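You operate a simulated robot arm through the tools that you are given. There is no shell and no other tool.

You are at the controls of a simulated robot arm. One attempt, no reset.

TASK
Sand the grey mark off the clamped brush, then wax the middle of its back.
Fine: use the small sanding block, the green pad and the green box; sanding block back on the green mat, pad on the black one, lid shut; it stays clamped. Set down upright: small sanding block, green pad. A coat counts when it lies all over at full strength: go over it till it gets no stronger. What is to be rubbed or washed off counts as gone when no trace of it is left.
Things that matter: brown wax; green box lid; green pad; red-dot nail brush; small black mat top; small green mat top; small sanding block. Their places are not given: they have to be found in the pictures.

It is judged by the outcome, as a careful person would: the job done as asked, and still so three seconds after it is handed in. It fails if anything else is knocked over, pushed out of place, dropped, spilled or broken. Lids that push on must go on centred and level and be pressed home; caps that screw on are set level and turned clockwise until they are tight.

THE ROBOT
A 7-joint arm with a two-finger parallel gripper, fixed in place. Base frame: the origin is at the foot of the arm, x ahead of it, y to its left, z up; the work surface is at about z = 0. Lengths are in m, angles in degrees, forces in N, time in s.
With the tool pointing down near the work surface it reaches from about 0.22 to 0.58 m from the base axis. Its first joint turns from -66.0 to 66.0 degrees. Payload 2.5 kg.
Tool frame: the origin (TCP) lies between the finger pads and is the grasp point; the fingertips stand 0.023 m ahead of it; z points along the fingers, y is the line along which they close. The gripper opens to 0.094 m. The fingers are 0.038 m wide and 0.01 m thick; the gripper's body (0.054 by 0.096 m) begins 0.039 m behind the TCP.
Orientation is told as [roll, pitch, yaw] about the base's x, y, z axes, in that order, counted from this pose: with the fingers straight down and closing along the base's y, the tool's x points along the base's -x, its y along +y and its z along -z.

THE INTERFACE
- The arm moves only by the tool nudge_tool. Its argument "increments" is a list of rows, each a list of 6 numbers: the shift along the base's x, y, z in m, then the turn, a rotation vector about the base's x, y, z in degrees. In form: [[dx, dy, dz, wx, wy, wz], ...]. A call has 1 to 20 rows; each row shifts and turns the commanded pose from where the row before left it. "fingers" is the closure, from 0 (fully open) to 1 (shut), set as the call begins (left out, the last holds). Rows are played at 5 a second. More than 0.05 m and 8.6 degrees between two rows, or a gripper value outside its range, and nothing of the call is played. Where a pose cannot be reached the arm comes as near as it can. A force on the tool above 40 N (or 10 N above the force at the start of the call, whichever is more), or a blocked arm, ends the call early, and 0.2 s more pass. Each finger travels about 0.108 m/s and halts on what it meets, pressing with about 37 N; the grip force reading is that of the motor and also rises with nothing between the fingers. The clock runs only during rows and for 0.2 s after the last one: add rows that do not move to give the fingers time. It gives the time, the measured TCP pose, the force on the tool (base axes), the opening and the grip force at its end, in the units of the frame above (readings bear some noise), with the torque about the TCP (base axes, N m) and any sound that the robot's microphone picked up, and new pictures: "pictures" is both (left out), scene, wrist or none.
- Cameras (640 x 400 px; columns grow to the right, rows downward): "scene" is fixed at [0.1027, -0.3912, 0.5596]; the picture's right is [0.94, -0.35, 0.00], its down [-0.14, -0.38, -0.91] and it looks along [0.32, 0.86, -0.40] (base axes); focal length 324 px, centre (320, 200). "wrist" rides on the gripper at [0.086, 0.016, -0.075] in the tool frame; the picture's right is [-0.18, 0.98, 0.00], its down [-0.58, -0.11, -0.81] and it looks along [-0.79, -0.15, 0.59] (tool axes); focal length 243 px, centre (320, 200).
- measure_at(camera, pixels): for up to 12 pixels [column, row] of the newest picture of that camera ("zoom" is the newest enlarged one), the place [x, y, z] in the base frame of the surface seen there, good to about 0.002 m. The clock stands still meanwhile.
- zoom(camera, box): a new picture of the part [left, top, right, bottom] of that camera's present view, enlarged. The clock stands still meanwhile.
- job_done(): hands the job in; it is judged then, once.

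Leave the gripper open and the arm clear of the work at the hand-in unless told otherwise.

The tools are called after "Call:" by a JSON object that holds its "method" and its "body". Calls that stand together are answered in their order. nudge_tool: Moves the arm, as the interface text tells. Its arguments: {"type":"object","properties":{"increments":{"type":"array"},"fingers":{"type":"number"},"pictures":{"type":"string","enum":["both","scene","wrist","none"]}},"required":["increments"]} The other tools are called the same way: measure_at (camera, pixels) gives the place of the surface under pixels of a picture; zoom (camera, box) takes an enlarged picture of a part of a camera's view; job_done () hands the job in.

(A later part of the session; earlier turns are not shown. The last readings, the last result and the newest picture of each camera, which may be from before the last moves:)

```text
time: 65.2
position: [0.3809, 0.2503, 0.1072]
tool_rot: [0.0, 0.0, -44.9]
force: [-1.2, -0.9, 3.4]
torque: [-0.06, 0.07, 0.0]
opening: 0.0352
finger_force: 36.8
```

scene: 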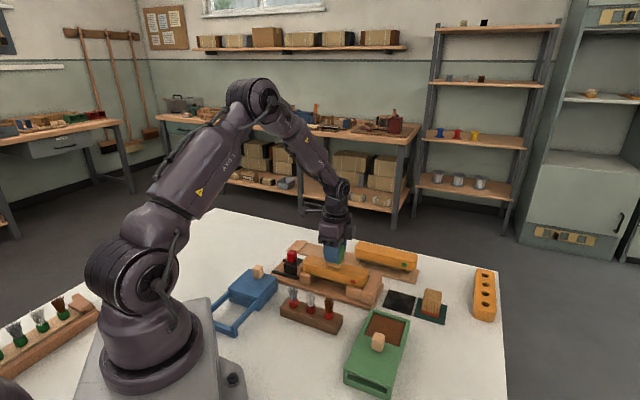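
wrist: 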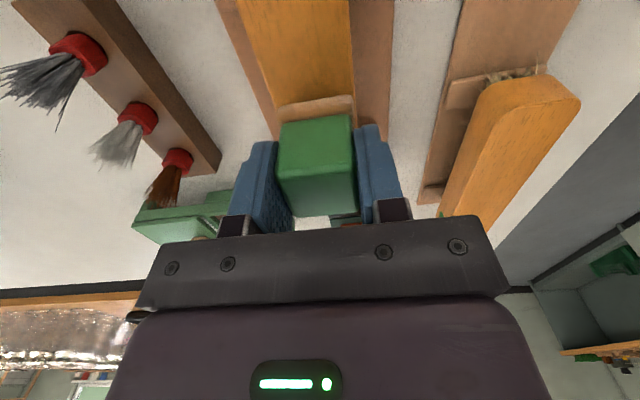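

Touching with 3 N. I press a touch more (~8 N) and rub to and fro along the middle, then look.

Call:
{"method": "nudge_tool", "body": {"increments": [[0, 0, -0.0004, 0, 0, 0], [0.0085, -0.0085, 0, 0, 0, 0], [0.0085, -0.0085, 0, 0, 0, 0], [0.0085, -0.0085, 0, 0, 0, 0], [-0.0085, 0.0085, 0, 0, 0, 0], [-0.0085, 0.0085, 0, 0, 0, 0], [-0.0085, 0.0085, 0, 0, 0, 0], [-0.0085, 0.0085, 0, 0, 0, 0], [-0.0085, 0.0085, 0, 0, 0, 0], [-0.0085, 0.0085, 0, 0, 0, 0], [0.0085, -0.0085, 0, 0, 0, 0], [0.0085, -0.0085, 0, 0, 0, 0], [0.0085, -0.0085, 0, 0, 0, 0]]}}

Call:
{"method": "zoom", "body": {"camera": "scene", "box": [270, 230, 400, 320]}}

Call:
{"method": "zoom", "body": {"camera": "wrist", "box": [220, 0, 400, 120]}}

```text
time: 68.0
position: [0.3796, 0.2514, 0.1065]
tool_rot: [0.0, 0.1, -44.9]
force: [-7.1, 6.5, 22.8]
torque: [0.36, 0.35, -0.04]
opening: 0.035
finger_force: 37.9
```

scene: 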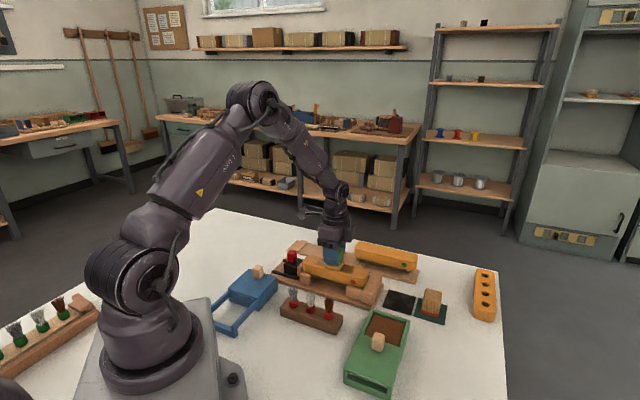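
wrist: 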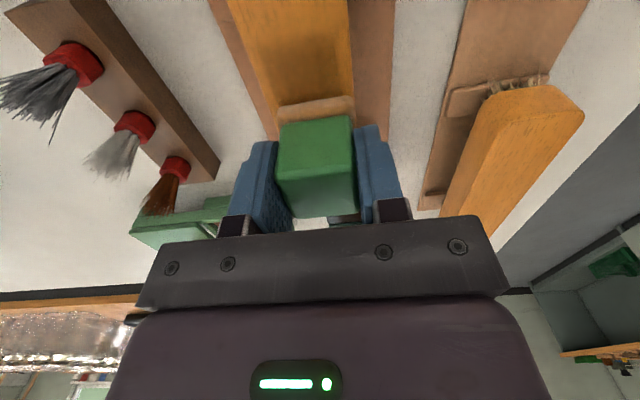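

```text
4.44 times, centred on (335, 275) of scene
```

zoom: 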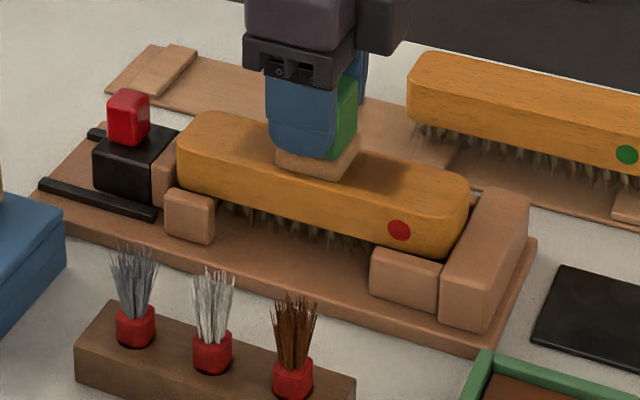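

```text
3.33 times, centred on (310, 60) of wrist
```

zoom: 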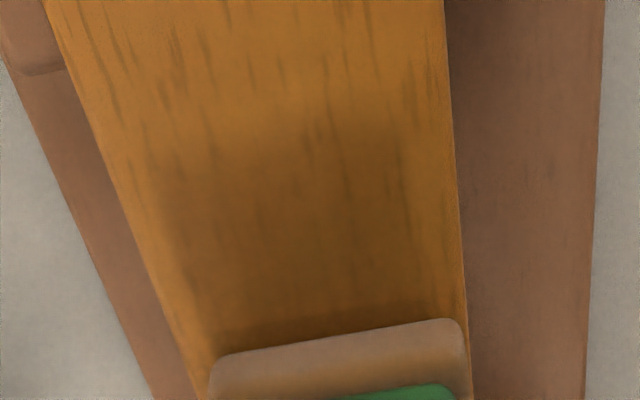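

Wax is spreading (browner). The edges are still bare; I rub lanes offset 6 mm to each side.

Call:
{"method": "nudge_tool", "body": {"increments": [[0.0042, 0.0042, 0.0003, 0, 0, 0], [0.0085, -0.0085, 0, 0, 0, 0], [0.0085, -0.0085, 0, 0, 0, 0], [0.0085, -0.0085, 0, 0, 0, 0], [-0.0085, 0.0085, 0, 0, 0, 0], [-0.0085, 0.0085, 0, 0, 0, 0], [-0.0085, 0.0085, 0, 0, 0, 0], [-0.0085, 0.0085, 0, 0, 0, 0], [-0.0085, 0.0085, 0, 0, 0, 0], [-0.0085, 0.0085, 0, 0, 0, 0], [0.0085, -0.0085, 0, 0, 0, 0], [0.0085, -0.0085, 0, 0, 0, 0], [0.0085, -0.0085, 0, 0, 0, 0]], "pictures": "none"}}

Call:
{"method": "nudge_tool", "body": {"increments": [[-0.0042, -0.0042, 0, 0, 0, 0], [-0.0042, -0.0042, 0, 0, 0, 0], [0.0085, -0.0085, 0, 0, 0, 0], [0.0085, -0.0085, 0, 0, 0, 0], [0.0085, -0.0085, 0, 0, 0, 0], [-0.0085, 0.0085, 0, 0, 0, 0], [-0.0085, 0.0085, 0, 0, 0, 0], [-0.0085, 0.0085, 0, 0, 0, 0], [-0.0085, 0.0085, 0, 0, 0, 0], [-0.0085, 0.0085, 0, 0, 0, 0], [-0.0085, 0.0085, 0, 0, 0, 0], [0.0085, -0.0085, 0, 0, 0, 0], [0.0085, -0.0085, 0, 0, 0, 0], [0.0085, -0.0085, 0, 0, 0, 0], [0.0042, 0.0042, 0, 0, 0, 0]], "pictures": "none"}}

Call:
{"method": "nudge_tool", "body": {"increments": [[0.0085, -0.0085, 0, 0, 0, 0], [0.0085, -0.0085, 0, 0, 0, 0], [0.0085, -0.0085, 0, 0, 0, 0], [-0.0085, 0.0085, 0, 0, 0, 0], [-0.0085, 0.0085, 0, 0, 0, 0], [-0.0085, 0.0085, 0, 0, 0, 0], [-0.0085, 0.0085, 0, 0, 0, 0], [-0.0085, 0.0085, 0, 0, 0, 0], [-0.0085, 0.0085, 0, 0, 0, 0], [0.0085, -0.0085, 0, 0, 0, 0], [0.0085, -0.0085, 0, 0, 0, 0], [0.0085, -0.0085, 0, 0, 0, 0], [0, 0, 0.02, 0, 0, 0], [0.0, 0.0, 0.04, 0, 0, 0], [0.02, -0.02, 0.02, 0, 0, 0], [0.02, -0.02, 0.02, 0, 0, 0], [0.02, -0.02, 0, 0, 0, 0], [0, 0, 0, 0, 0, 0]]}}

Call:
{"method": "zoom", "body": {"camera": "scene", "box": [298, 250, 374, 296]}}

```text
time: 70.8
position: [0.3859, 0.2544, 0.1058]
tool_rot: [0.0, 0.0, -44.9]
force: [-1.6, 2.8, 5.7]
torque: [0.14, 0.11, -0.02]
opening: 0.0352
finger_force: 36.6
```

```text
time: 74.0
position: [0.3822, 0.2498, 0.1068]
tool_rot: [0.1, 0.0, -44.9]
force: [-0.1, -0.2, -0.2]
torque: [-0.02, 0.0, -0.02]
opening: 0.035
finger_force: 36.8
```

```text
time: 77.8
position: [0.4424, 0.1886, 0.2055]
tool_rot: [0.0, 0.0, -44.8]
force: [0.1, -0.2, -0.7]
torque: [0.0, 0.01, -0.03]
opening: 0.0353
finger_force: 36.6
```

scene: 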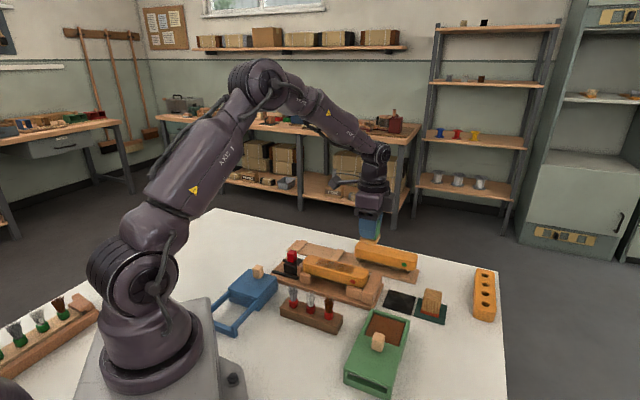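
wrist: 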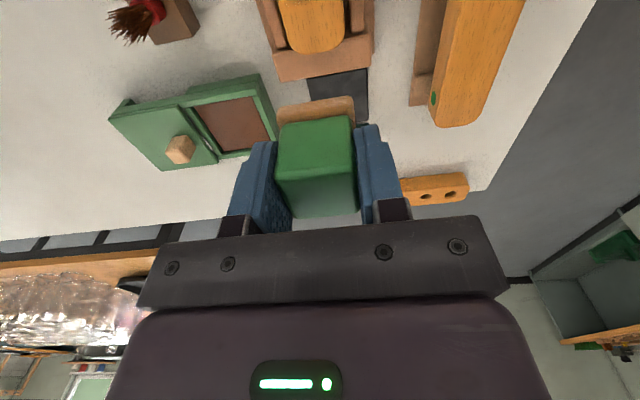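

```text
8.42 times, centred on (336, 273) of scene
```

zoom: 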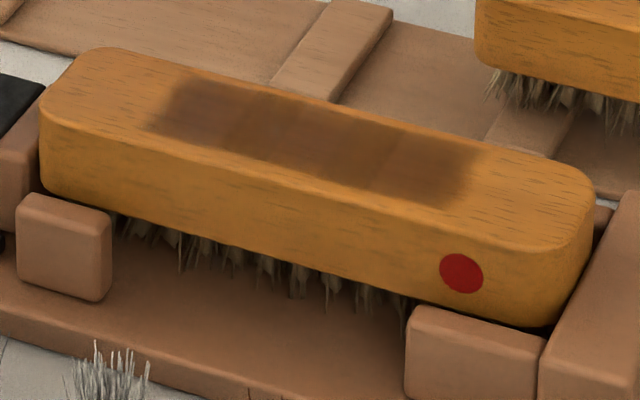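

A brown patch is visible, but the near side strip is missed — the last lanes had lost contact. I reload the pad in the wax and continue with better pressure.

Call:
{"method": "nudge_tool", "body": {"increments": [[-0.0068, -0.036, -0.015, 0, 0, 0], [-0.0068, -0.036, -0.02, 0, 0, 0], [-0.0068, -0.036, -0.025, 0, 0, 0], [-0.0068, -0.0365, -0.025, 0, 0, 0], [0, 0, -0.03, 0, 0, 0], [0, 0, -0.012, 0, 0, 0], [0, 0, -0.004, 0, 0, 0], [0, 0, 0, 0, 0, 0]], "pictures": "scene"}}

Call:
{"method": "nudge_tool", "body": {"increments": [[0, 0, -0.001, 0, 0, 0], [0, 0, -0.001, 0, 0, 0], [0, 0, 0, 0, 0, 0]], "pictures": "none"}}

```text
time: 79.6
position: [0.4148, 0.0456, 0.0764]
tool_rot: [0.0, 0.0, -45.0]
force: [-0.4, 0.1, -1.3]
torque: [0.0, -0.01, 0.0]
opening: 0.0352
finger_force: 36.7
```

scene: 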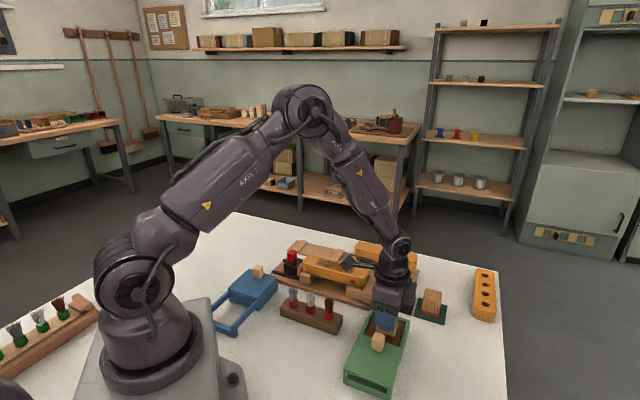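

```text
time: 80.4
position: [0.4153, 0.0458, 0.0744]
tool_rot: [0.0, 0.0, -44.9]
force: [-0.6, -0.2, 0.9]
torque: [-0.01, 0.01, 0.0]
opening: 0.0353
finger_force: 37.2
```

Call:
{"method": "nudge_tool", "body": {"increments": [[0, 0, -0.001, 0, 0, 0], [0, 0, -0.001, 0, 0, 0], [0, 0, 0, 0, 0, 0]], "pictures": "none"}}

Call:
{"method": "nudge_tool", "body": {"increments": [[0, 0, -0.0006, 0, 0, 0], [0, 0, 0, 0, 0, 0]], "pictures": "none"}}

```text
time: 81.2
position: [0.4139, 0.0445, 0.0724]
tool_rot: [0.0, 0.1, -44.9]
force: [-0.7, -0.3, -0.4]
torque: [-0.03, -0.01, 0.01]
opening: 0.0351
finger_force: 36.7
```

```text
time: 81.8
position: [0.416, 0.0453, 0.072]
tool_rot: [0.0, -0.1, -44.9]
force: [0.4, 0.0, 0.2]
torque: [0.02, -0.02, 0.01]
opening: 0.0353
finger_force: 36.8
```

Call:
{"method": "nudge_tool", "body": {"increments": [[0, 0, -0.0008, 0, 0, 0], [0, 0, 0, 0, 0, 0]], "pictures": "none"}}

Call:
{"method": "nudge_tool", "body": {"increments": [[0, 0, -0.0005, 0, 0, 0], [0, 0, 0, 0, 0, 0]], "pictures": "none"}}

```text
time: 82.4
position: [0.4135, 0.0451, 0.0704]
tool_rot: [0.0, 0.0, -45.0]
force: [-0.6, 0.0, 1.4]
torque: [-0.01, 0.02, 0.04]
opening: 0.0351
finger_force: 37.5
```

```text
time: 83.0
position: [0.4146, 0.0457, 0.071]
tool_rot: [0.0, 0.0, -44.9]
force: [-6.0, -0.5, 12.9]
torque: [0.03, 0.18, -0.01]
opening: 0.0352
finger_force: 36.3
```

In contact at 13 N. I rub in the wax again and lift.

Call:
{"method": "nudge_tool", "body": {"increments": [[0.003, -0.003, 0, 0, 0, 0], [0.003, -0.003, 0, 0, 0, 0], [-0.004, 0.004, 0, 0, 0, 0], [-0.004, 0.004, 0, 0, 0, 0], [-0.004, 0.004, 0, 0, 0, 0], [0.004, -0.004, 0, 0, 0, 0], [0.004, -0.004, 0, 0, 0, 0], [-0.002, 0.002, 0, 0, 0, 0], [0.003, 0.003, 0, 0, 0, 0], [0.003, 0.003, 0, 0, 0, 0], [-0.004, -0.004, 0, 0, 0, 0], [-0.004, -0.004, 0, 0, 0, 0], [-0.004, -0.004, 0, 0, 0, 0], [0.003, 0.003, 0, 0, 0, 0], [0.003, 0.003, 0, 0, 0, 0], [0, 0, 0, 0, 0, 0]], "pictures": "none"}}

Call:
{"method": "nudge_tool", "body": {"increments": [[0, 0, 0.02, 0, 0, 0], [0, 0, 0.03, 0, 0, 0], [0, 0, 0.03, 0, 0, 0], [0, 0, 0.02, 0, 0, 0], [-0.0075, 0.041, 0, 0, 0, 0], [-0.0075, 0.041, 0, 0, 0, 0], [-0.0075, 0.041, 0, 0, 0, 0], [-0.0075, 0.041, 0, 0, 0, 0], [-0.0075, 0.037, 0, 0, 0, 0], [0, 0, -0.03, 0, 0, 0], [0, 0, -0.025, 0, 0, 0], [0, 0, -0.006, 0, 0, 0], [0, 0, 0, 0, 0, 0]]}}

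```text
time: 86.4
position: [0.4158, 0.0434, 0.0689]
tool_rot: [0.0, 0.0, -45.0]
force: [-2.6, -3.6, 13.2]
torque: [-0.13, 0.13, -0.01]
opening: 0.035
finger_force: 36.7
```

```text
time: 89.2
position: [0.3762, 0.2465, 0.1085]
tool_rot: [0.0, 0.1, -45.0]
force: [-0.4, 0.0, -1.2]
torque: [0.02, 0.0, 0.01]
opening: 0.0353
finger_force: 36.7
```

scene: 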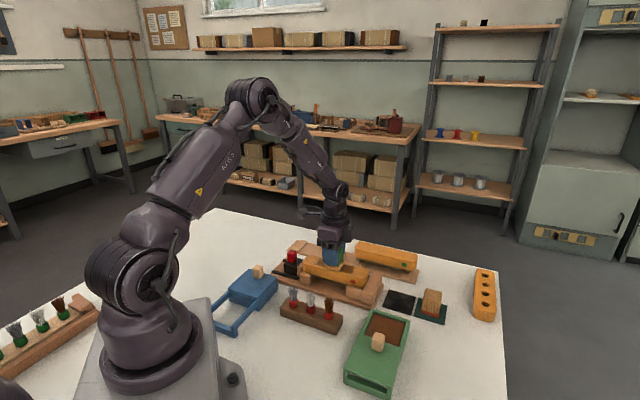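
wrist: 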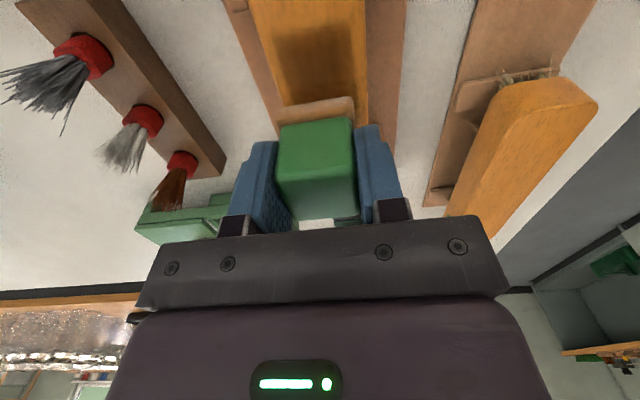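

I'm over the missed near-side lane. I lower to contact here.

Call:
{"method": "nudge_tool", "body": {"increments": [[0, 0, -0.001, 0, 0, 0], [0, 0, 0, 0, 0, 0]], "pictures": "none"}}

Call:
{"method": "nudge_tool", "body": {"increments": [[0, 0, -0.001, 0, 0, 0], [0, 0, 0, 0, 0, 0]], "pictures": "none"}}

Call:
{"method": "nudge_tool", "body": {"increments": [[0, 0, -0.0007, 0, 0, 0], [0, 0, 0, 0, 0, 0]], "pictures": "none"}}

```text
time: 89.8
position: [0.3769, 0.2461, 0.1088]
tool_rot: [0.1, 0.0, -45.0]
force: [0.3, 0.3, -1.2]
torque: [0.01, 0.01, -0.02]
opening: 0.0349
finger_force: 37.2
```

```text
time: 90.4
position: [0.3765, 0.2464, 0.1059]
tool_rot: [0.1, 0.0, -44.8]
force: [0.3, -0.5, -0.4]
torque: [0.03, 0.02, 0.02]
opening: 0.0351
finger_force: 37.0
```

```text
time: 91.0
position: [0.3763, 0.2467, 0.1056]
tool_rot: [0.0, 0.0, -44.9]
force: [0.6, -0.5, -0.2]
torque: [0.01, -0.01, 0.01]
opening: 0.0349
finger_force: 37.3
```

Call:
{"method": "nudge_tool", "body": {"increments": [[0, 0, -0.0006, 0, 0, 0], [0, 0, 0, 0, 0, 0]], "pictures": "none"}}

Call:
{"method": "nudge_tool", "body": {"increments": [[0, 0, -0.0005, 0, 0, 0], [0, 0, 0, 0, 0, 0]], "pictures": "none"}}

```text
time: 91.6
position: [0.3765, 0.2468, 0.1053]
tool_rot: [0.0, 0.0, -44.9]
force: [-1.0, -1.2, 0.2]
torque: [0.01, -0.05, -0.02]
opening: 0.0352
finger_force: 37.1
```

```text
time: 92.2
position: [0.3766, 0.2459, 0.105]
tool_rot: [0.0, 0.0, -45.0]
force: [-2.4, -2.4, 6.7]
torque: [-0.09, 0.1, 0.0]
opening: 0.0353
finger_force: 36.6
```

Contact 7 N; press 0.4 mm more and rub this lane, finishing in the middle to read the force.

Call:
{"method": "nudge_tool", "body": {"increments": [[0, 0, -0.0004, 0, 0, 0], [0.0085, -0.0085, 0, 0, 0, 0], [0.0085, -0.0085, 0, 0, 0, 0], [0.0085, -0.0085, 0, 0, 0, 0], [-0.0085, 0.0085, 0, 0, 0, 0], [-0.0085, 0.0085, 0, 0, 0, 0], [-0.0085, 0.0085, 0, 0, 0, 0], [-0.0085, 0.0085, 0, 0, 0, 0], [-0.0085, 0.0085, 0, 0, 0, 0], [-0.0085, 0.0085, 0, 0, 0, 0], [0.0085, -0.0085, 0, 0, 0, 0], [0.0085, -0.0085, 0, 0, 0, 0], [0.0085, -0.0085, 0, 0, 0, 0]], "pictures": "none"}}

Call:
{"method": "nudge_tool", "body": {"increments": [[0.0085, -0.0085, 0, 0, 0, 0], [0.0085, -0.0085, 0, 0, 0, 0], [0.0085, -0.0085, 0, 0, 0, 0], [-0.0085, 0.0085, 0, 0, 0, 0], [-0.0085, 0.0085, 0, 0, 0, 0], [-0.0085, 0.0085, 0, 0, 0, 0], [-0.0085, 0.0085, 0, 0, 0, 0], [-0.0085, 0.0085, 0, 0, 0, 0], [-0.0085, 0.0085, 0, 0, 0, 0], [0.0085, -0.0085, 0, 0, 0, 0], [0.0085, -0.0085, 0, 0, 0, 0], [0.0085, -0.0085, 0, 0, 0, 0], [0.0035, 0.0035, 0, 0, 0, 0], [0, 0, 0, 0, 0, 0]], "pictures": "wrist"}}

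Call:
{"method": "zoom", "body": {"camera": "wrist", "box": [220, 0, 400, 120]}}

```text
time: 95.0
position: [0.3764, 0.2457, 0.1045]
tool_rot: [0.0, 0.0, -44.9]
force: [-3.3, 3.0, 11.1]
torque: [0.17, 0.07, 0.0]
opening: 0.0352
finger_force: 37.3
```

```text
time: 98.0
position: [0.3805, 0.2481, 0.1053]
tool_rot: [-0.1, -0.1, -44.9]
force: [-8.6, -5.2, 24.8]
torque: [-0.22, 0.29, -0.03]
opening: 0.035
finger_force: 37.5
```

wrist: 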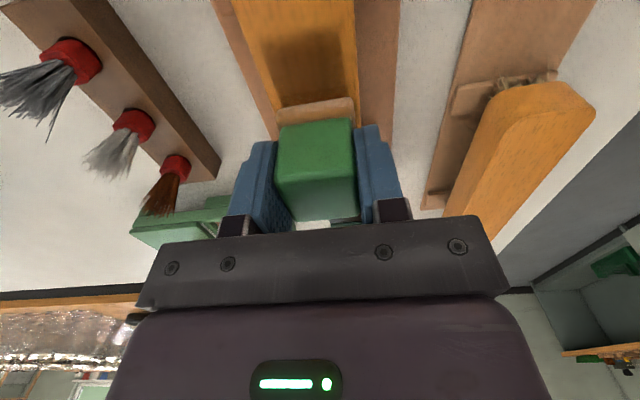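

```text
3.33 times, centred on (310, 60) of wrist
```

zoom: 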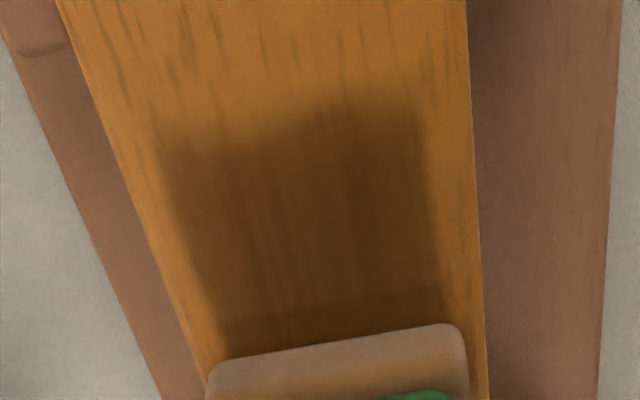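

I lift off and inspect the patch bounds again.

Call:
{"method": "nudge_tool", "body": {"increments": [[0, 0, 0.02, 0, 0, 0], [0.0, 0.0, 0.04, 0, 0, 0], [0.02, -0.02, 0.02, 0, 0, 0], [0.02, -0.02, 0.02, 0, 0, 0], [0.02, -0.02, 0, 0, 0, 0], [0, 0, 0, 0, 0, 0]], "pictures": "scene"}}

Call:
{"method": "zoom", "body": {"camera": "scene", "box": [298, 250, 374, 296]}}

Call:
{"method": "measure_at", "body": {"camera": "zoom", "pixels": [[190, 80], [150, 130], [475, 150], [430, 210], [300, 180], [330, 115], [320, 150], [320, 105], [300, 195], [280, 180], [370, 120], [360, 195]]}}

```text
time: 99.4
position: [0.4402, 0.1882, 0.2044]
tool_rot: [0.1, 0.0, -44.9]
force: [0.7, 0.0, -1.8]
torque: [0.04, -0.04, 0.04]
opening: 0.0353
finger_force: 36.6
```

scene: 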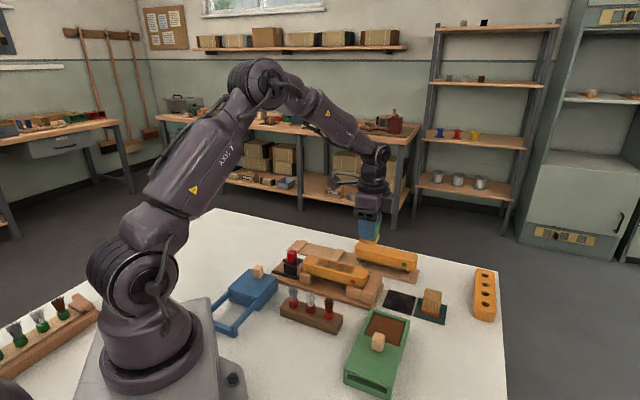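

```text
8.42 times, centred on (336, 273) of scene
```

zoom: 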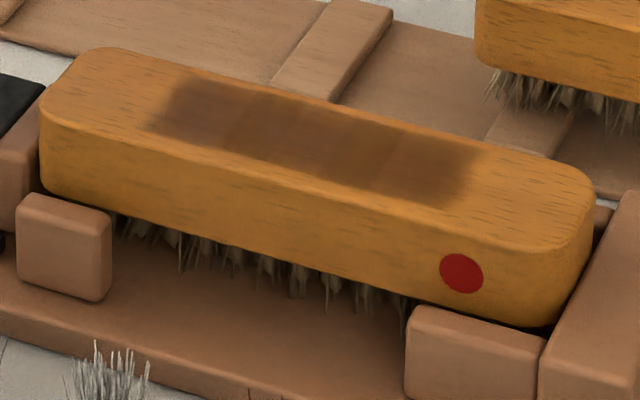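

```text
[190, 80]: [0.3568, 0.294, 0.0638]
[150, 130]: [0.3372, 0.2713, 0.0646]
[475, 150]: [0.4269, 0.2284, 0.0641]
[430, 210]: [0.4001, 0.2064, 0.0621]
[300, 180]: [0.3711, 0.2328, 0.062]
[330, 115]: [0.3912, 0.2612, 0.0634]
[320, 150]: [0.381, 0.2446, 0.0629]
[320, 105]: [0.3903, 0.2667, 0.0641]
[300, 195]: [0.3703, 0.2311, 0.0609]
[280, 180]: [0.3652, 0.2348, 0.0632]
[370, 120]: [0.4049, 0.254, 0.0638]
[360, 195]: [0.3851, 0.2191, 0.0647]
```

The patch bounds look unchanged (about 9.4 × 3.5 cm centred on the back). I take a wrist view from above to judge evenness.

Call:
{"method": "nudge_tool", "body": {"increments": [[-0.027, 0.028, 0.02, 0, 0, 0], [-0.027, 0.028, 0.02, 0, 0, 0], [-0.027, 0.028, 0.02, 0, 0, 0], [0, 0, 0, 0, 0, 0]], "pictures": "wrist"}}

Call:
{"method": "zoom", "body": {"camera": "wrist", "box": [240, 0, 400, 110]}}

```text
time: 100.4
position: [0.3601, 0.2738, 0.2639]
tool_rot: [0.1, -0.1, -44.9]
force: [0.3, -0.2, -1.5]
torque: [0.02, 0.0, 0.0]
opening: 0.035
finger_force: 37.0
```

wrist: 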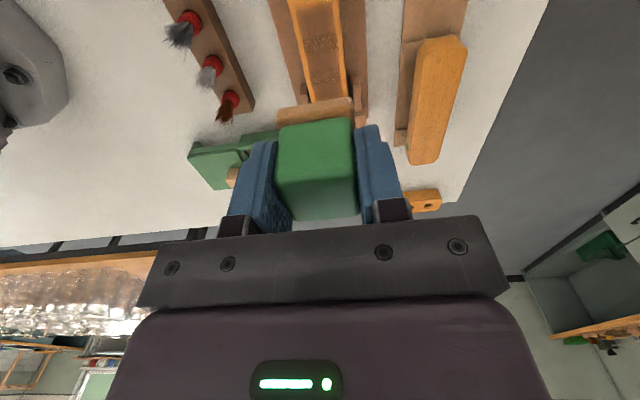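

```text
3.64 times, centred on (320, 55) of wrist
```

zoom: 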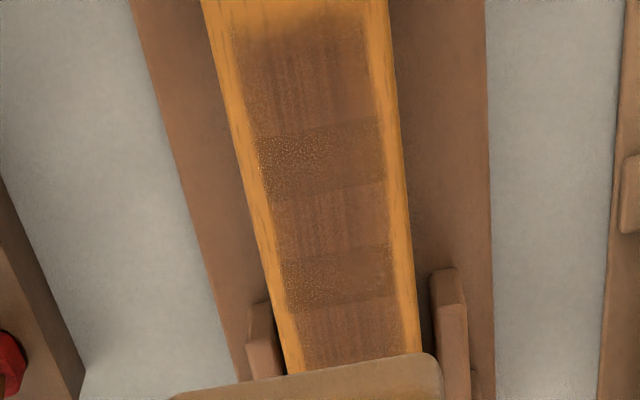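

From this angle the coat shows bands: two darker glossy bands and streaky thinner areas, so it needs more passes. I reload the pad in the wax.

Call:
{"method": "nudge_tool", "body": {"increments": [[0.00917, -0.0382, -0.02, 0, 0, 0], [0.00917, -0.0382, -0.022, 0, 0, 0], [0.00917, -0.0382, -0.022, 0, 0, 0], [0.00917, -0.0382, -0.022, 0, 0, 0], [0.00917, -0.0382, -0.022, 0, 0, 0], [0.00917, -0.0382, -0.022, 0, 0, 0], [0, 0, -0.04, 0, 0, 0], [0, 0, -0.018, 0, 0, 0], [0, 0, -0.004, 0, 0, 0], [0, 0, 0, 0, 0, 0]], "pictures": "scene"}}

Call:
{"method": "nudge_tool", "body": {"increments": [[0, 0, -0.001, 0, 0, 0], [0, 0, 0, 0, 0, 0]], "pictures": "none"}}

```text
time: 102.6
position: [0.4147, 0.0468, 0.0728]
tool_rot: [0.0, 0.0, -44.9]
force: [1.6, -0.1, -0.5]
torque: [-0.02, 0.02, 0.02]
opening: 0.0351
finger_force: 36.7
```

scene: 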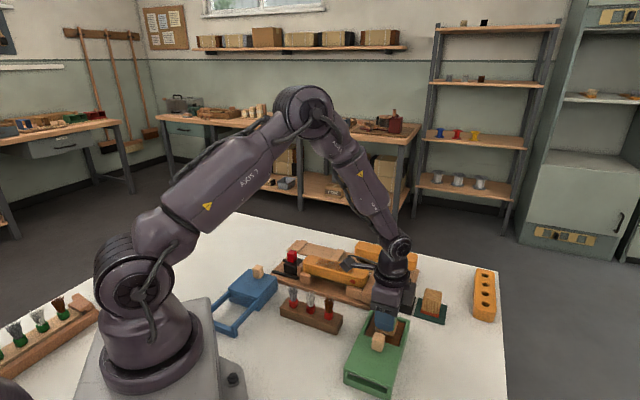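

```text
time: 103.2
position: [0.4148, 0.0457, 0.0739]
tool_rot: [0.0, 0.0, -45.0]
force: [0.6, 0.2, 0.3]
torque: [0.01, 0.0, -0.02]
opening: 0.035
finger_force: 36.8
```

Call:
{"method": "nudge_tool", "body": {"increments": [[0, 0, -0.001, 0, 0, 0], [0, 0, -0.001, 0, 0, 0], [0, 0, 0, 0, 0, 0]], "pictures": "none"}}

Call:
{"method": "nudge_tool", "body": {"increments": [[0, 0, -0.001, 0, 0, 0], [0, 0, 0, 0, 0, 0]], "pictures": "none"}}

Call:
{"method": "nudge_tool", "body": {"increments": [[0, 0, -0.0007, 0, 0, 0], [0, 0, 0, 0, 0, 0]], "pictures": "none"}}

```text
time: 104.0
position: [0.4146, 0.0443, 0.069]
tool_rot: [0.0, 0.0, -44.9]
force: [0.4, -0.3, -1.1]
torque: [0.03, -0.02, 0.01]
opening: 0.035
finger_force: 37.2
```

```text
time: 104.6
position: [0.4137, 0.045, 0.0685]
tool_rot: [0.0, 0.0, -44.9]
force: [-3.5, 0.9, 8.4]
torque: [-0.11, 0.0, -0.04]
opening: 0.0352
finger_force: 37.3
```

```text
time: 105.2
position: [0.4154, 0.0455, 0.068]
tool_rot: [0.0, -0.1, -44.9]
force: [-10.1, -2.3, 29.6]
torque: [-0.13, 0.19, -0.01]
opening: 0.035
finger_force: 36.6
```

Contact; I ease off 0.5 mm and rub the pad in the wax.

Call:
{"method": "nudge_tool", "body": {"increments": [[0, 0, 0.0005, 0, 0, 0], [0.003, -0.003, 0, 0, 0, 0], [0.003, -0.003, 0, 0, 0, 0], [-0.004, 0.004, 0, 0, 0, 0], [-0.004, 0.004, 0, 0, 0, 0], [-0.004, 0.004, 0, 0, 0, 0], [0.004, -0.004, 0, 0, 0, 0], [0.004, -0.004, 0, 0, 0, 0], [-0.002, 0.002, 0, 0, 0, 0], [0.003, 0.003, 0, 0, 0, 0], [0.003, 0.003, 0, 0, 0, 0], [-0.004, -0.004, 0, 0, 0, 0], [-0.004, -0.004, 0, 0, 0, 0], [-0.004, -0.004, 0, 0, 0, 0], [0.003, 0.003, 0, 0, 0, 0], [0.003, 0.003, 0, 0, 0, 0], [0, 0, 0, 0, 0, 0]], "pictures": "none"}}

Call:
{"method": "nudge_tool", "body": {"increments": [[0, 0, 0.02, 0, 0, 0], [0, 0, 0.03, 0, 0, 0], [0, 0, 0.03, 0, 0, 0], [0, 0, 0.02, 0, 0, 0], [-0.007, 0.041, 0, 0, 0, 0], [-0.007, 0.041, 0, 0, 0, 0], [-0.007, 0.041, 0, 0, 0, 0], [-0.007, 0.041, 0, 0, 0, 0], [-0.007, 0.041, 0, 0, 0, 0], [0, 0, -0.03, 0, 0, 0], [0, 0, -0.025, 0, 0, 0], [0, 0, -0.006, 0, 0, 0], [0, 0, 0, 0, 0, 0]]}}

Call:
{"method": "zoom", "body": {"camera": "wrist", "box": [220, 0, 400, 120]}}

```text
time: 108.8
position: [0.4141, 0.0458, 0.0678]
tool_rot: [0.1, 0.0, -44.9]
force: [-1.0, -2.4, 6.9]
torque: [-0.11, -0.05, -0.05]
opening: 0.035
finger_force: 37.1
```

```text
time: 111.6
position: [0.3798, 0.2493, 0.1078]
tool_rot: [0.0, -0.1, -45.0]
force: [-0.6, -0.5, -0.1]
torque: [-0.02, 0.01, -0.02]
opening: 0.0352
finger_force: 37.1
```

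scene: 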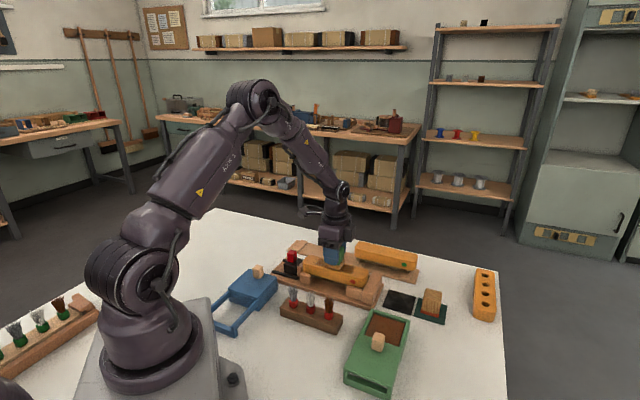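
wrist: 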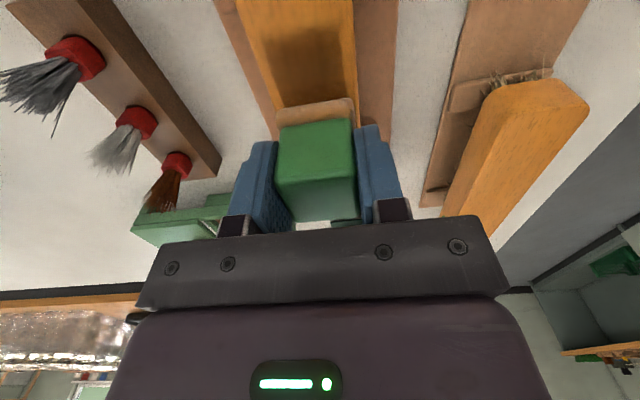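

```text
3.33 times, centred on (310, 60) of wrist
```

zoom: 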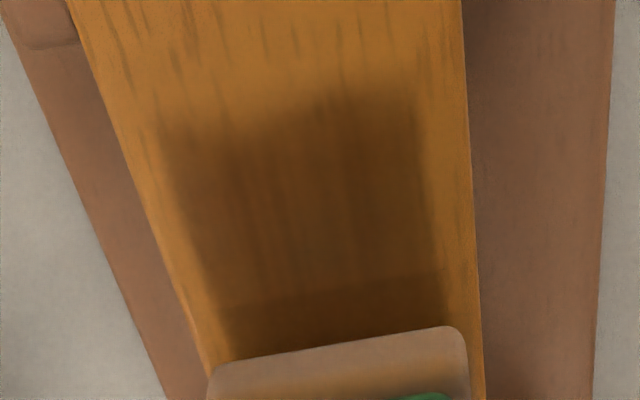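

Over the centre lane again; lower to contact.

Call:
{"method": "nudge_tool", "body": {"increments": [[0, 0, -0.001, 0, 0, 0], [0, 0, -0.001, 0, 0, 0], [0, 0, 0, 0, 0, 0]], "pictures": "none"}}

Call:
{"method": "nudge_tool", "body": {"increments": [[0, 0, -0.001, 0, 0, 0], [0, 0, 0, 0, 0, 0]], "pictures": "none"}}

Call:
{"method": "nudge_tool", "body": {"increments": [[0, 0, -0.0007, 0, 0, 0], [0, 0, 0, 0, 0, 0]], "pictures": "none"}}

```text
time: 112.4
position: [0.3805, 0.2486, 0.1058]
tool_rot: [0.0, 0.0, -44.8]
force: [0.1, 0.0, 0.5]
torque: [0.0, 0.02, -0.03]
opening: 0.0352
finger_force: 36.8
```

```text
time: 113.0
position: [0.3792, 0.2486, 0.1059]
tool_rot: [0.1, 0.0, -44.8]
force: [0.5, 0.1, -1.0]
torque: [0.03, -0.02, -0.04]
opening: 0.0347
finger_force: 37.0
```

```text
time: 113.6
position: [0.379, 0.2482, 0.1047]
tool_rot: [0.0, 0.0, -44.9]
force: [-0.1, -0.9, 3.9]
torque: [-0.13, 0.01, -0.02]
opening: 0.0351
finger_force: 37.0
```

Touching at 4 N. I press 0.5 mm more and rub slowly (3 cm/s) across the patch.

Call:
{"method": "nudge_tool", "body": {"increments": [[0, 0, -0.0005, 0, 0, 0], [0.0045, -0.0045, 0, 0, 0, 0], [0.0045, -0.0045, 0, 0, 0, 0], [0.0045, -0.0045, 0, 0, 0, 0], [0.0045, -0.0045, 0, 0, 0, 0], [0.0045, -0.0045, 0, 0, 0, 0], [0.0045, -0.0045, 0, 0, 0, 0], [-0.0045, 0.0045, 0, 0, 0, 0], [-0.0045, 0.0045, 0, 0, 0, 0], [-0.0045, 0.0045, 0, 0, 0, 0], [-0.0045, 0.0045, 0, 0, 0, 0], [-0.0045, 0.0045, 0, 0, 0, 0], [-0.0045, 0.0045, 0, 0, 0, 0]], "pictures": "none"}}

Call:
{"method": "nudge_tool", "body": {"increments": [[-0.0045, 0.0045, 0, 0, 0, 0], [-0.0045, 0.0045, 0, 0, 0, 0], [-0.0045, 0.0045, 0, 0, 0, 0], [-0.0045, 0.0045, 0, 0, 0, 0], [-0.0045, 0.0045, 0, 0, 0, 0], [-0.0045, 0.0045, 0, 0, 0, 0], [0.0045, -0.0045, 0, 0, 0, 0], [0.0045, -0.0045, 0, 0, 0, 0], [0.0045, -0.0045, 0, 0, 0, 0], [0.0045, -0.0045, 0, 0, 0, 0], [0.0045, -0.0045, 0, 0, 0, 0], [0.0045, -0.0045, 0, 0, 0, 0]], "pictures": "none"}}

Call:
{"method": "nudge_tool", "body": {"increments": [[0.0045, -0.0045, 0, 0, 0, 0], [0.0045, -0.0045, 0, 0, 0, 0], [0.0045, -0.0045, 0, 0, 0, 0], [0.0045, -0.0045, 0, 0, 0, 0], [0.0045, -0.0045, 0, 0, 0, 0], [0.0045, -0.0045, 0, 0, 0, 0], [-0.0045, 0.0045, 0, 0, 0, 0], [-0.0045, 0.0045, 0, 0, 0, 0], [-0.0045, 0.0045, 0, 0, 0, 0], [-0.0045, 0.0045, 0, 0, 0, 0], [-0.0045, 0.0045, 0, 0, 0, 0], [-0.0045, 0.0045, 0, 0, 0, 0]], "pictures": "none"}}

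Call:
{"method": "nudge_tool", "body": {"increments": [[-0.0045, 0.0045, 0, 0, 0, 0], [-0.0045, 0.0045, 0, 0, 0, 0], [-0.0045, 0.0045, 0, 0, 0, 0], [-0.0045, 0.0045, 0, 0, 0, 0], [-0.0045, 0.0045, 0, 0, 0, 0], [-0.0045, 0.0045, 0, 0, 0, 0], [0.0045, -0.0045, 0, 0, 0, 0], [0.0045, -0.0045, 0, 0, 0, 0], [0.0045, -0.0045, 0, 0, 0, 0], [0.0045, -0.0045, 0, 0, 0, 0], [0.0045, -0.0045, 0, 0, 0, 0], [0.0045, -0.0045, 0, 0, 0, 0]], "pictures": "none"}}

```text
time: 116.4
position: [0.381, 0.2497, 0.104]
tool_rot: [0.2, 0.0, -45.0]
force: [7.3, -6.0, 21.6]
torque: [-0.39, -0.25, 0.07]
opening: 0.0351
finger_force: 36.5
```

```text
time: 119.0
position: [0.3799, 0.2492, 0.1022]
tool_rot: [0.0, 0.0, -44.8]
force: [-4.5, 4.9, 15.9]
torque: [0.35, 0.3, -0.01]
opening: 0.0348
finger_force: 37.4
```

```text
time: 121.6
position: [0.3805, 0.2502, 0.103]
tool_rot: [0.1, -0.1, -45.0]
force: [7.9, -7.9, 24.3]
torque: [-0.36, -0.21, 0.0]
opening: 0.0351
finger_force: 37.2
```

```text
time: 124.2
position: [0.3787, 0.2499, 0.1038]
tool_rot: [0.0, 0.0, -44.9]
force: [-0.2, -0.5, -0.8]
torque: [0.01, 0.01, 0.01]
opening: 0.0349
finger_force: 36.8
```

The contact was lost at the end. I lift and check evenness from the hover view.

Call:
{"method": "nudge_tool", "body": {"increments": [[0, 0, 0.03, 0, 0, 0], [-0.005, 0.006, 0.04, 0, 0, 0], [-0.005, 0.006, 0.045, 0, 0, 0], [-0.009, 0.012, 0.045, 0, 0, 0], [0, 0, 0, 0, 0, 0]]}}

Call:
{"method": "zoom", "body": {"camera": "wrist", "box": [240, 0, 400, 110]}}

Call:
{"method": "zoom", "body": {"camera": "scene", "box": [298, 250, 374, 296]}}

```text
time: 125.4
position: [0.3598, 0.2758, 0.262]
tool_rot: [-0.1, 0.0, -44.8]
force: [0.2, -0.6, 0.5]
torque: [-0.03, -0.02, -0.01]
opening: 0.0352
finger_force: 37.2
```

scene: 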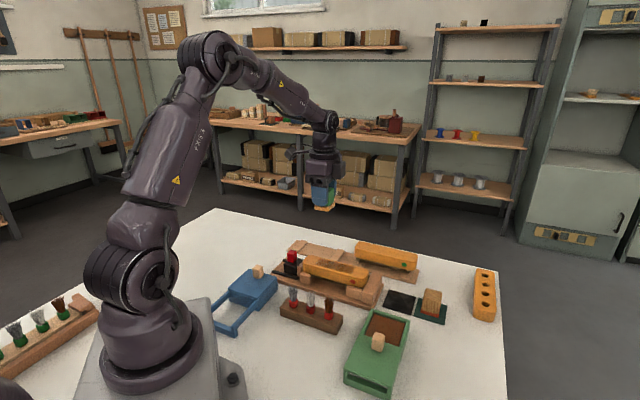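
wrist: 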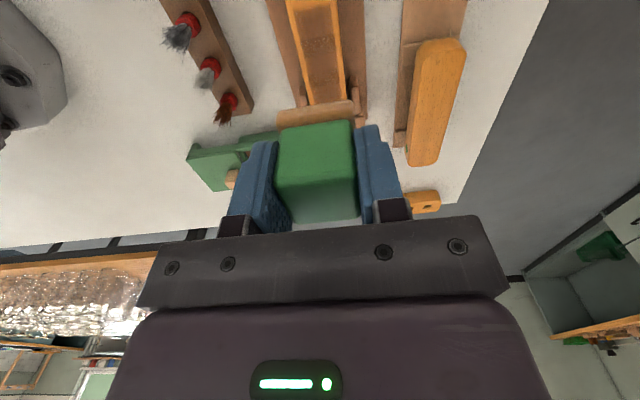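

```text
3.64 times, centred on (320, 55) of wrist
```

zoom: 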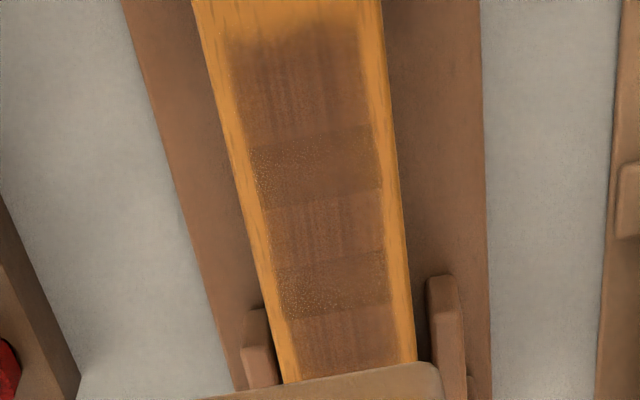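

```text
8.42 times, centred on (336, 273) of scene
```

zoom: 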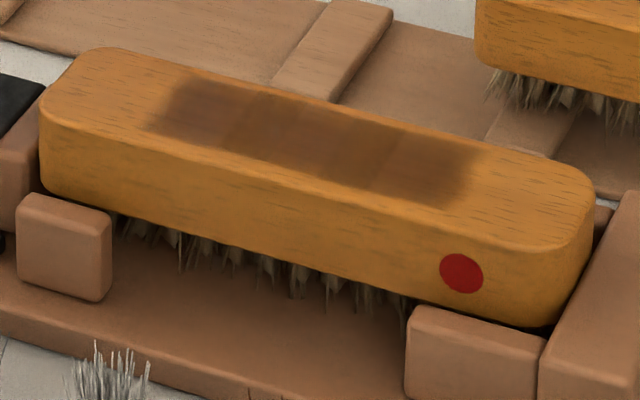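

The banding looks unchanged. I measure where the bands lie to understand them.

Call:
{"method": "zoom", "body": {"camera": "wrist", "box": [280, 0, 360, 105]}}

Call:
{"method": "measure_at", "body": {"camera": "wrist", "pixels": [[319, 10], [322, 38], [325, 54], [327, 72], [330, 86], [332, 100], [307, 40], [341, 35], [316, 84], [350, 80], [311, 70], [349, 70]]}}

```text
3.81 times, centred on (320, 52) of wrist
```

zoom: 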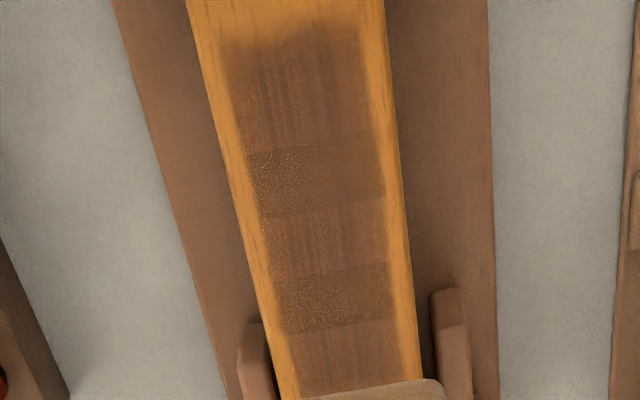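

```text
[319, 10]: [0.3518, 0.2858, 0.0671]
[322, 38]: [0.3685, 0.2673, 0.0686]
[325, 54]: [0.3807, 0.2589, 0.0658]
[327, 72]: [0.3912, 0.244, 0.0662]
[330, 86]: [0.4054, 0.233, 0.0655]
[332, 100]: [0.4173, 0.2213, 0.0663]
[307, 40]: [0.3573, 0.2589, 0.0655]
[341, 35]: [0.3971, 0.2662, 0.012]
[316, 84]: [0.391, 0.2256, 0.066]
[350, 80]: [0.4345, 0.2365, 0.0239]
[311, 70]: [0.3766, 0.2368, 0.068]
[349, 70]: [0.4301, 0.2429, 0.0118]
```

Call:
{"method": "zoom", "body": {"camera": "scene", "box": [312, 256, 360, 280]}}

```text
13.33 times, centred on (336, 268) of scene
```

zoom: 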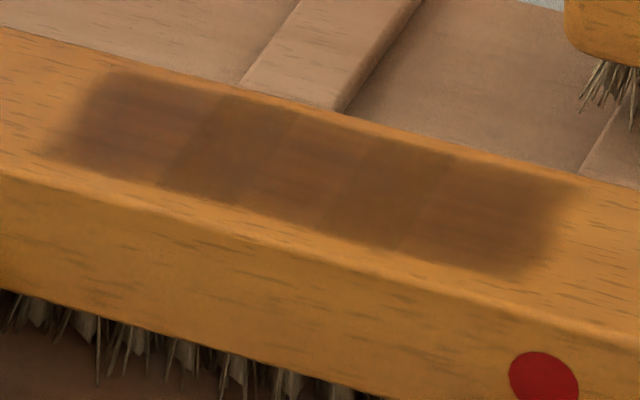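

The patch shows redder zones where the pad dwelled and olive zones between (t≈0.072–0.086 and 0.104–0.122). I check the pad's load in the scene view.

Call:
{"method": "zoom", "body": {"camera": "scene", "box": [295, 180, 355, 220]}}

```text
10.00 times, centred on (325, 200) of scene
```

zoom: 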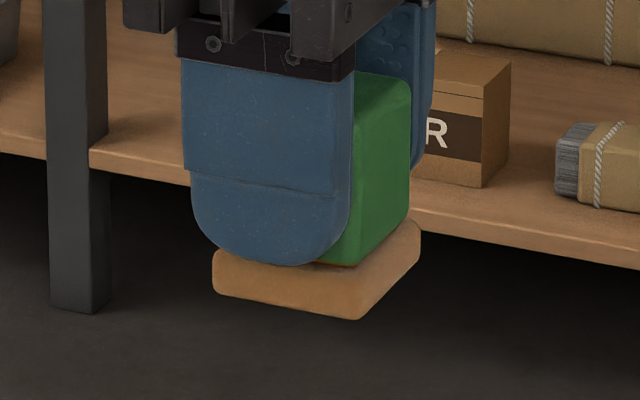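

I reload the pad once more.

Call:
{"method": "nudge_tool", "body": {"increments": [[0.00917, -0.0384, -0.02, 0, 0, 0], [0.00917, -0.0384, -0.022, 0, 0, 0], [0.00917, -0.0384, -0.022, 0, 0, 0], [0.00917, -0.0384, -0.022, 0, 0, 0], [0.00917, -0.0384, -0.022, 0, 0, 0], [0.00917, -0.0384, -0.022, 0, 0, 0], [0, 0, -0.04, 0, 0, 0], [0, 0, -0.018, 0, 0, 0], [0, 0, -0.004, 0, 0, 0], [0, 0, -0.002, 0, 0, 0], [0, 0, 0, 0, 0, 0]], "pictures": "scene"}}

Call:
{"method": "nudge_tool", "body": {"increments": [[0, 0, -0.001, 0, 0, 0], [0, 0, 0, 0, 0, 0]], "pictures": "none"}}

Call:
{"method": "nudge_tool", "body": {"increments": [[0, 0, -0.0008, 0, 0, 0], [0, 0, 0, 0, 0, 0]], "pictures": "none"}}

```text
time: 127.8
position: [0.4175, 0.0452, 0.068]
tool_rot: [0.0, 0.0, -44.9]
force: [-0.6, 0.6, -0.8]
torque: [0.0, -0.01, -0.01]
opening: 0.0352
finger_force: 36.5
```

scene: 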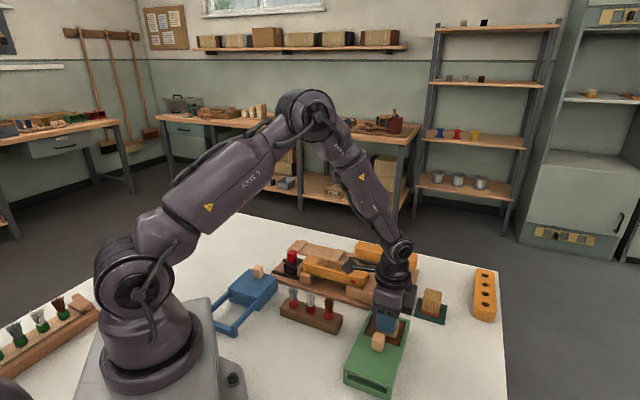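

```text
time: 128.4
position: [0.4178, 0.044, 0.0679]
tool_rot: [0.1, 0.0, -45.0]
force: [0.1, 0.0, 0.6]
torque: [0.01, 0.03, -0.01]
opening: 0.035
finger_force: 37.5
```

```text
time: 129.0
position: [0.4173, 0.044, 0.0682]
tool_rot: [-0.1, 0.1, -44.9]
force: [0.4, -0.3, 0.4]
torque: [0.01, 0.0, 0.03]
opening: 0.035
finger_force: 36.9
```

Call:
{"method": "nudge_tool", "body": {"increments": [[0, 0, -0.0008, 0, 0, 0], [0, 0, 0, 0, 0, 0]], "pictures": "none"}}

Call:
{"method": "nudge_tool", "body": {"increments": [[0, 0, -0.0006, 0, 0, 0], [0, 0, 0, 0, 0, 0]], "pictures": "none"}}

```text
time: 129.6
position: [0.416, 0.0431, 0.0666]
tool_rot: [0.1, 0.0, -44.9]
force: [-2.8, 1.8, 20.3]
torque: [0.07, 0.23, -0.02]
opening: 0.0351
finger_force: 37.4
```

```text
time: 130.2
position: [0.4173, 0.044, 0.0664]
tool_rot: [0.1, -0.2, -44.9]
force: [-7.5, 1.4, 35.8]
torque: [0.07, 0.42, 0.02]
opening: 0.0353
finger_force: 37.1
```

Ease off 1 mm, rub in the wax, then carry to the first olive zone (t≈0.079 → (0.371,0.259)).

Call:
{"method": "nudge_tool", "body": {"increments": [[0, 0, 0.001, 0, 0, 0], [0.003, -0.003, 0, 0, 0, 0], [0.003, -0.003, 0, 0, 0, 0], [-0.004, 0.004, 0, 0, 0, 0], [-0.004, 0.004, 0, 0, 0, 0], [-0.004, 0.004, 0, 0, 0, 0], [0.004, -0.004, 0, 0, 0, 0], [0.004, -0.004, 0, 0, 0, 0], [-0.002, 0.002, 0, 0, 0, 0], [0.003, 0.003, 0, 0, 0, 0], [0.003, 0.003, 0, 0, 0, 0], [-0.004, -0.004, 0, 0, 0, 0], [-0.004, -0.004, 0, 0, 0, 0], [-0.004, -0.004, 0, 0, 0, 0], [0.003, 0.003, 0, 0, 0, 0], [0.003, 0.003, 0, 0, 0, 0], [0, 0, 0, 0, 0, 0]], "pictures": "none"}}

Call:
{"method": "nudge_tool", "body": {"increments": [[0, 0, 0.02, 0, 0, 0], [0, 0, 0.03, 0, 0, 0], [0, 0, 0.03, 0, 0, 0], [0, 0, 0.02, 0, 0, 0], [-0.0091, 0.043, 0, 0, 0, 0], [-0.0091, 0.043, 0, 0, 0, 0], [-0.0091, 0.043, 0, 0, 0, 0], [-0.0091, 0.043, 0, 0, 0, 0], [-0.0091, 0.043, 0, 0, 0, 0], [0, 0, -0.03, 0, 0, 0], [0, 0, -0.025, 0, 0, 0], [0, 0, -0.006, 0, 0, 0], [0, 0, 0, 0, 0, 0]], "pictures": "wrist"}}

Call:
{"method": "nudge_tool", "body": {"increments": [[0, 0, -0.001, 0, 0, 0], [0, 0, 0, 0, 0, 0]], "pictures": "none"}}

```text
time: 133.8
position: [0.4162, 0.0417, 0.0671]
tool_rot: [-0.1, -0.1, -45.0]
force: [-3.8, -9.4, 24.4]
torque: [-0.19, 0.16, 0.02]
opening: 0.035
finger_force: 37.2
```

```text
time: 136.6
position: [0.3692, 0.2577, 0.1069]
tool_rot: [0.0, 0.1, -44.9]
force: [-0.9, -0.6, -0.4]
torque: [0.0, 0.03, -0.01]
opening: 0.035
finger_force: 36.5
```

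wrist: 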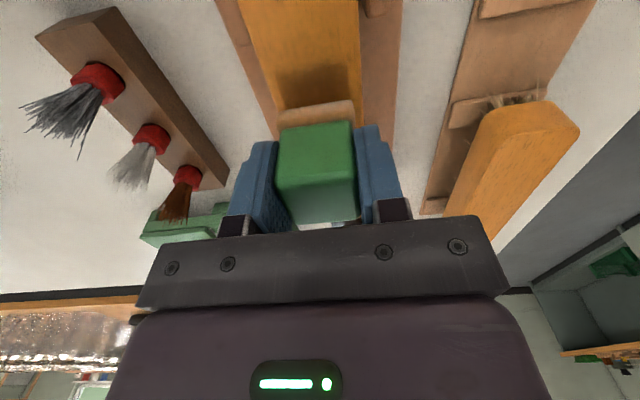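

```text
time: 137.2
position: [0.3692, 0.2583, 0.1053]
tool_rot: [0.1, 0.0, -44.9]
force: [-0.2, -0.2, -0.7]
torque: [-0.01, 0.05, 0.01]
opening: 0.0351
finger_force: 37.2
```

Call:
{"method": "nudge_tool", "body": {"increments": [[0, 0, -0.001, 0, 0, 0], [0, 0, 0, 0, 0, 0]], "pictures": "none"}}

Call:
{"method": "nudge_tool", "body": {"increments": [[0, 0, -0.001, 0, 0, 0], [0, 0, 0, 0, 0, 0]], "pictures": "none"}}

Call:
{"method": "nudge_tool", "body": {"increments": [[0, 0, -0.0006, 0, 0, 0], [0, 0, 0, 0, 0, 0]], "pictures": "none"}}

```text
time: 137.8
position: [0.3702, 0.2578, 0.1046]
tool_rot: [0.0, 0.0, -44.9]
force: [0.4, -0.1, -0.5]
torque: [0.0, 0.02, -0.02]
opening: 0.0351
finger_force: 36.8
```

```text
time: 138.4
position: [0.3698, 0.257, 0.1041]
tool_rot: [0.0, 0.0, -45.0]
force: [-0.6, -0.3, 2.7]
torque: [-0.04, 0.05, -0.02]
opening: 0.0352
finger_force: 36.7
```

```text
time: 139.0
position: [0.3695, 0.2585, 0.1025]
tool_rot: [0.0, 0.0, -44.9]
force: [-4.9, -2.0, 11.8]
torque: [-0.23, 0.15, -0.03]
opening: 0.0352
finger_force: 37.0
```

12 N at the first olive zone. I rub short strokes here, then slide to the second zone (t≈0.113) and rub there.

Call:
{"method": "nudge_tool", "body": {"increments": [[0.003, -0.003, 0, 0, 0, 0], [0.003, -0.003, 0, 0, 0, 0], [-0.003, 0.003, 0, 0, 0, 0], [-0.003, 0.003, 0, 0, 0, 0], [-0.003, 0.003, 0, 0, 0, 0], [-0.003, 0.003, 0, 0, 0, 0], [0.003, -0.003, 0, 0, 0, 0], [0.003, -0.003, 0, 0, 0, 0], [0.003, -0.003, 0, 0, 0, 0], [0.003, -0.003, 0, 0, 0, 0], [-0.003, 0.003, 0, 0, 0, 0], [-0.003, 0.003, 0, 0, 0, 0], [-0.003, 0.003, 0, 0, 0, 0], [-0.003, 0.003, 0, 0, 0, 0], [0.003, -0.003, 0, 0, 0, 0], [0.003, -0.003, 0, 0, 0, 0], [0, 0, 0, 0, 0, 0]], "pictures": "none"}}

Call:
{"method": "nudge_tool", "body": {"increments": [[0.006, -0.006, 0, 0, 0, 0], [0.006, -0.006, 0, 0, 0, 0], [0.006, -0.006, 0, 0, 0, 0], [0.006, -0.006, 0, 0, 0, 0], [0, 0, 0, 0, 0, 0]], "pictures": "wrist"}}

Call:
{"method": "zoom", "body": {"camera": "wrist", "box": [220, 0, 400, 120]}}

Call:
{"method": "zoom", "body": {"camera": "scene", "box": [312, 256, 360, 280]}}

```text
time: 142.6
position: [0.3704, 0.2592, 0.1024]
tool_rot: [0.1, 0.1, -44.9]
force: [-5.4, 5.3, 20.6]
torque: [0.22, 0.18, -0.04]
opening: 0.035
finger_force: 36.7
```

```text
time: 143.8
position: [0.3942, 0.2338, 0.1023]
tool_rot: [0.0, 0.1, -44.9]
force: [-7.1, 7.0, 26.8]
torque: [0.35, 0.43, -0.06]
opening: 0.0352
finger_force: 36.8
```

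wrist: 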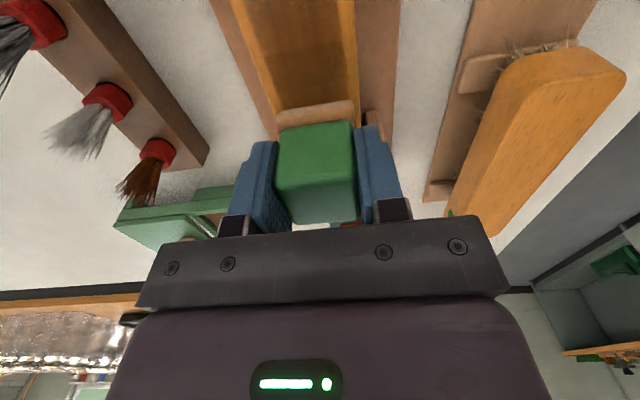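

```text
3.33 times, centred on (310, 60) of wrist
```

zoom: 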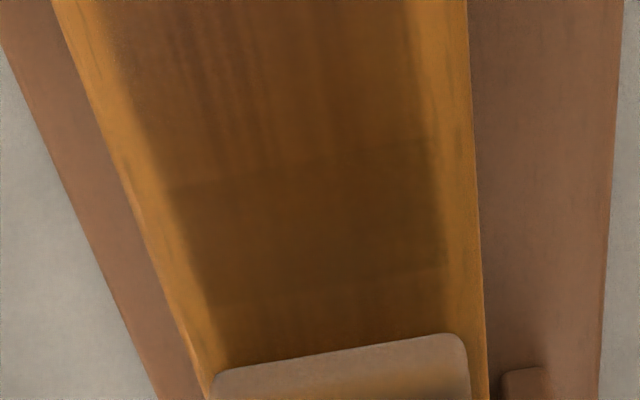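

```text
13.33 times, centred on (336, 268) of scene
```

zoom: 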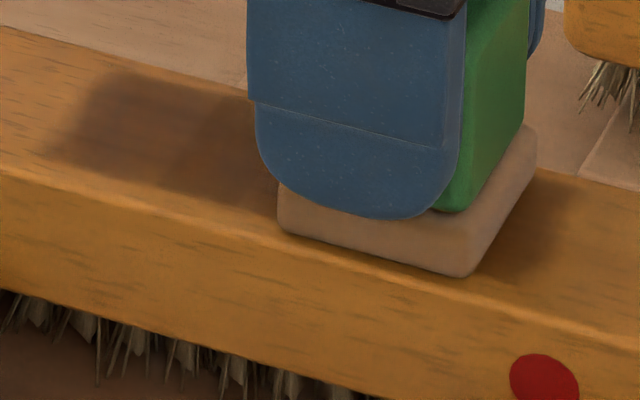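

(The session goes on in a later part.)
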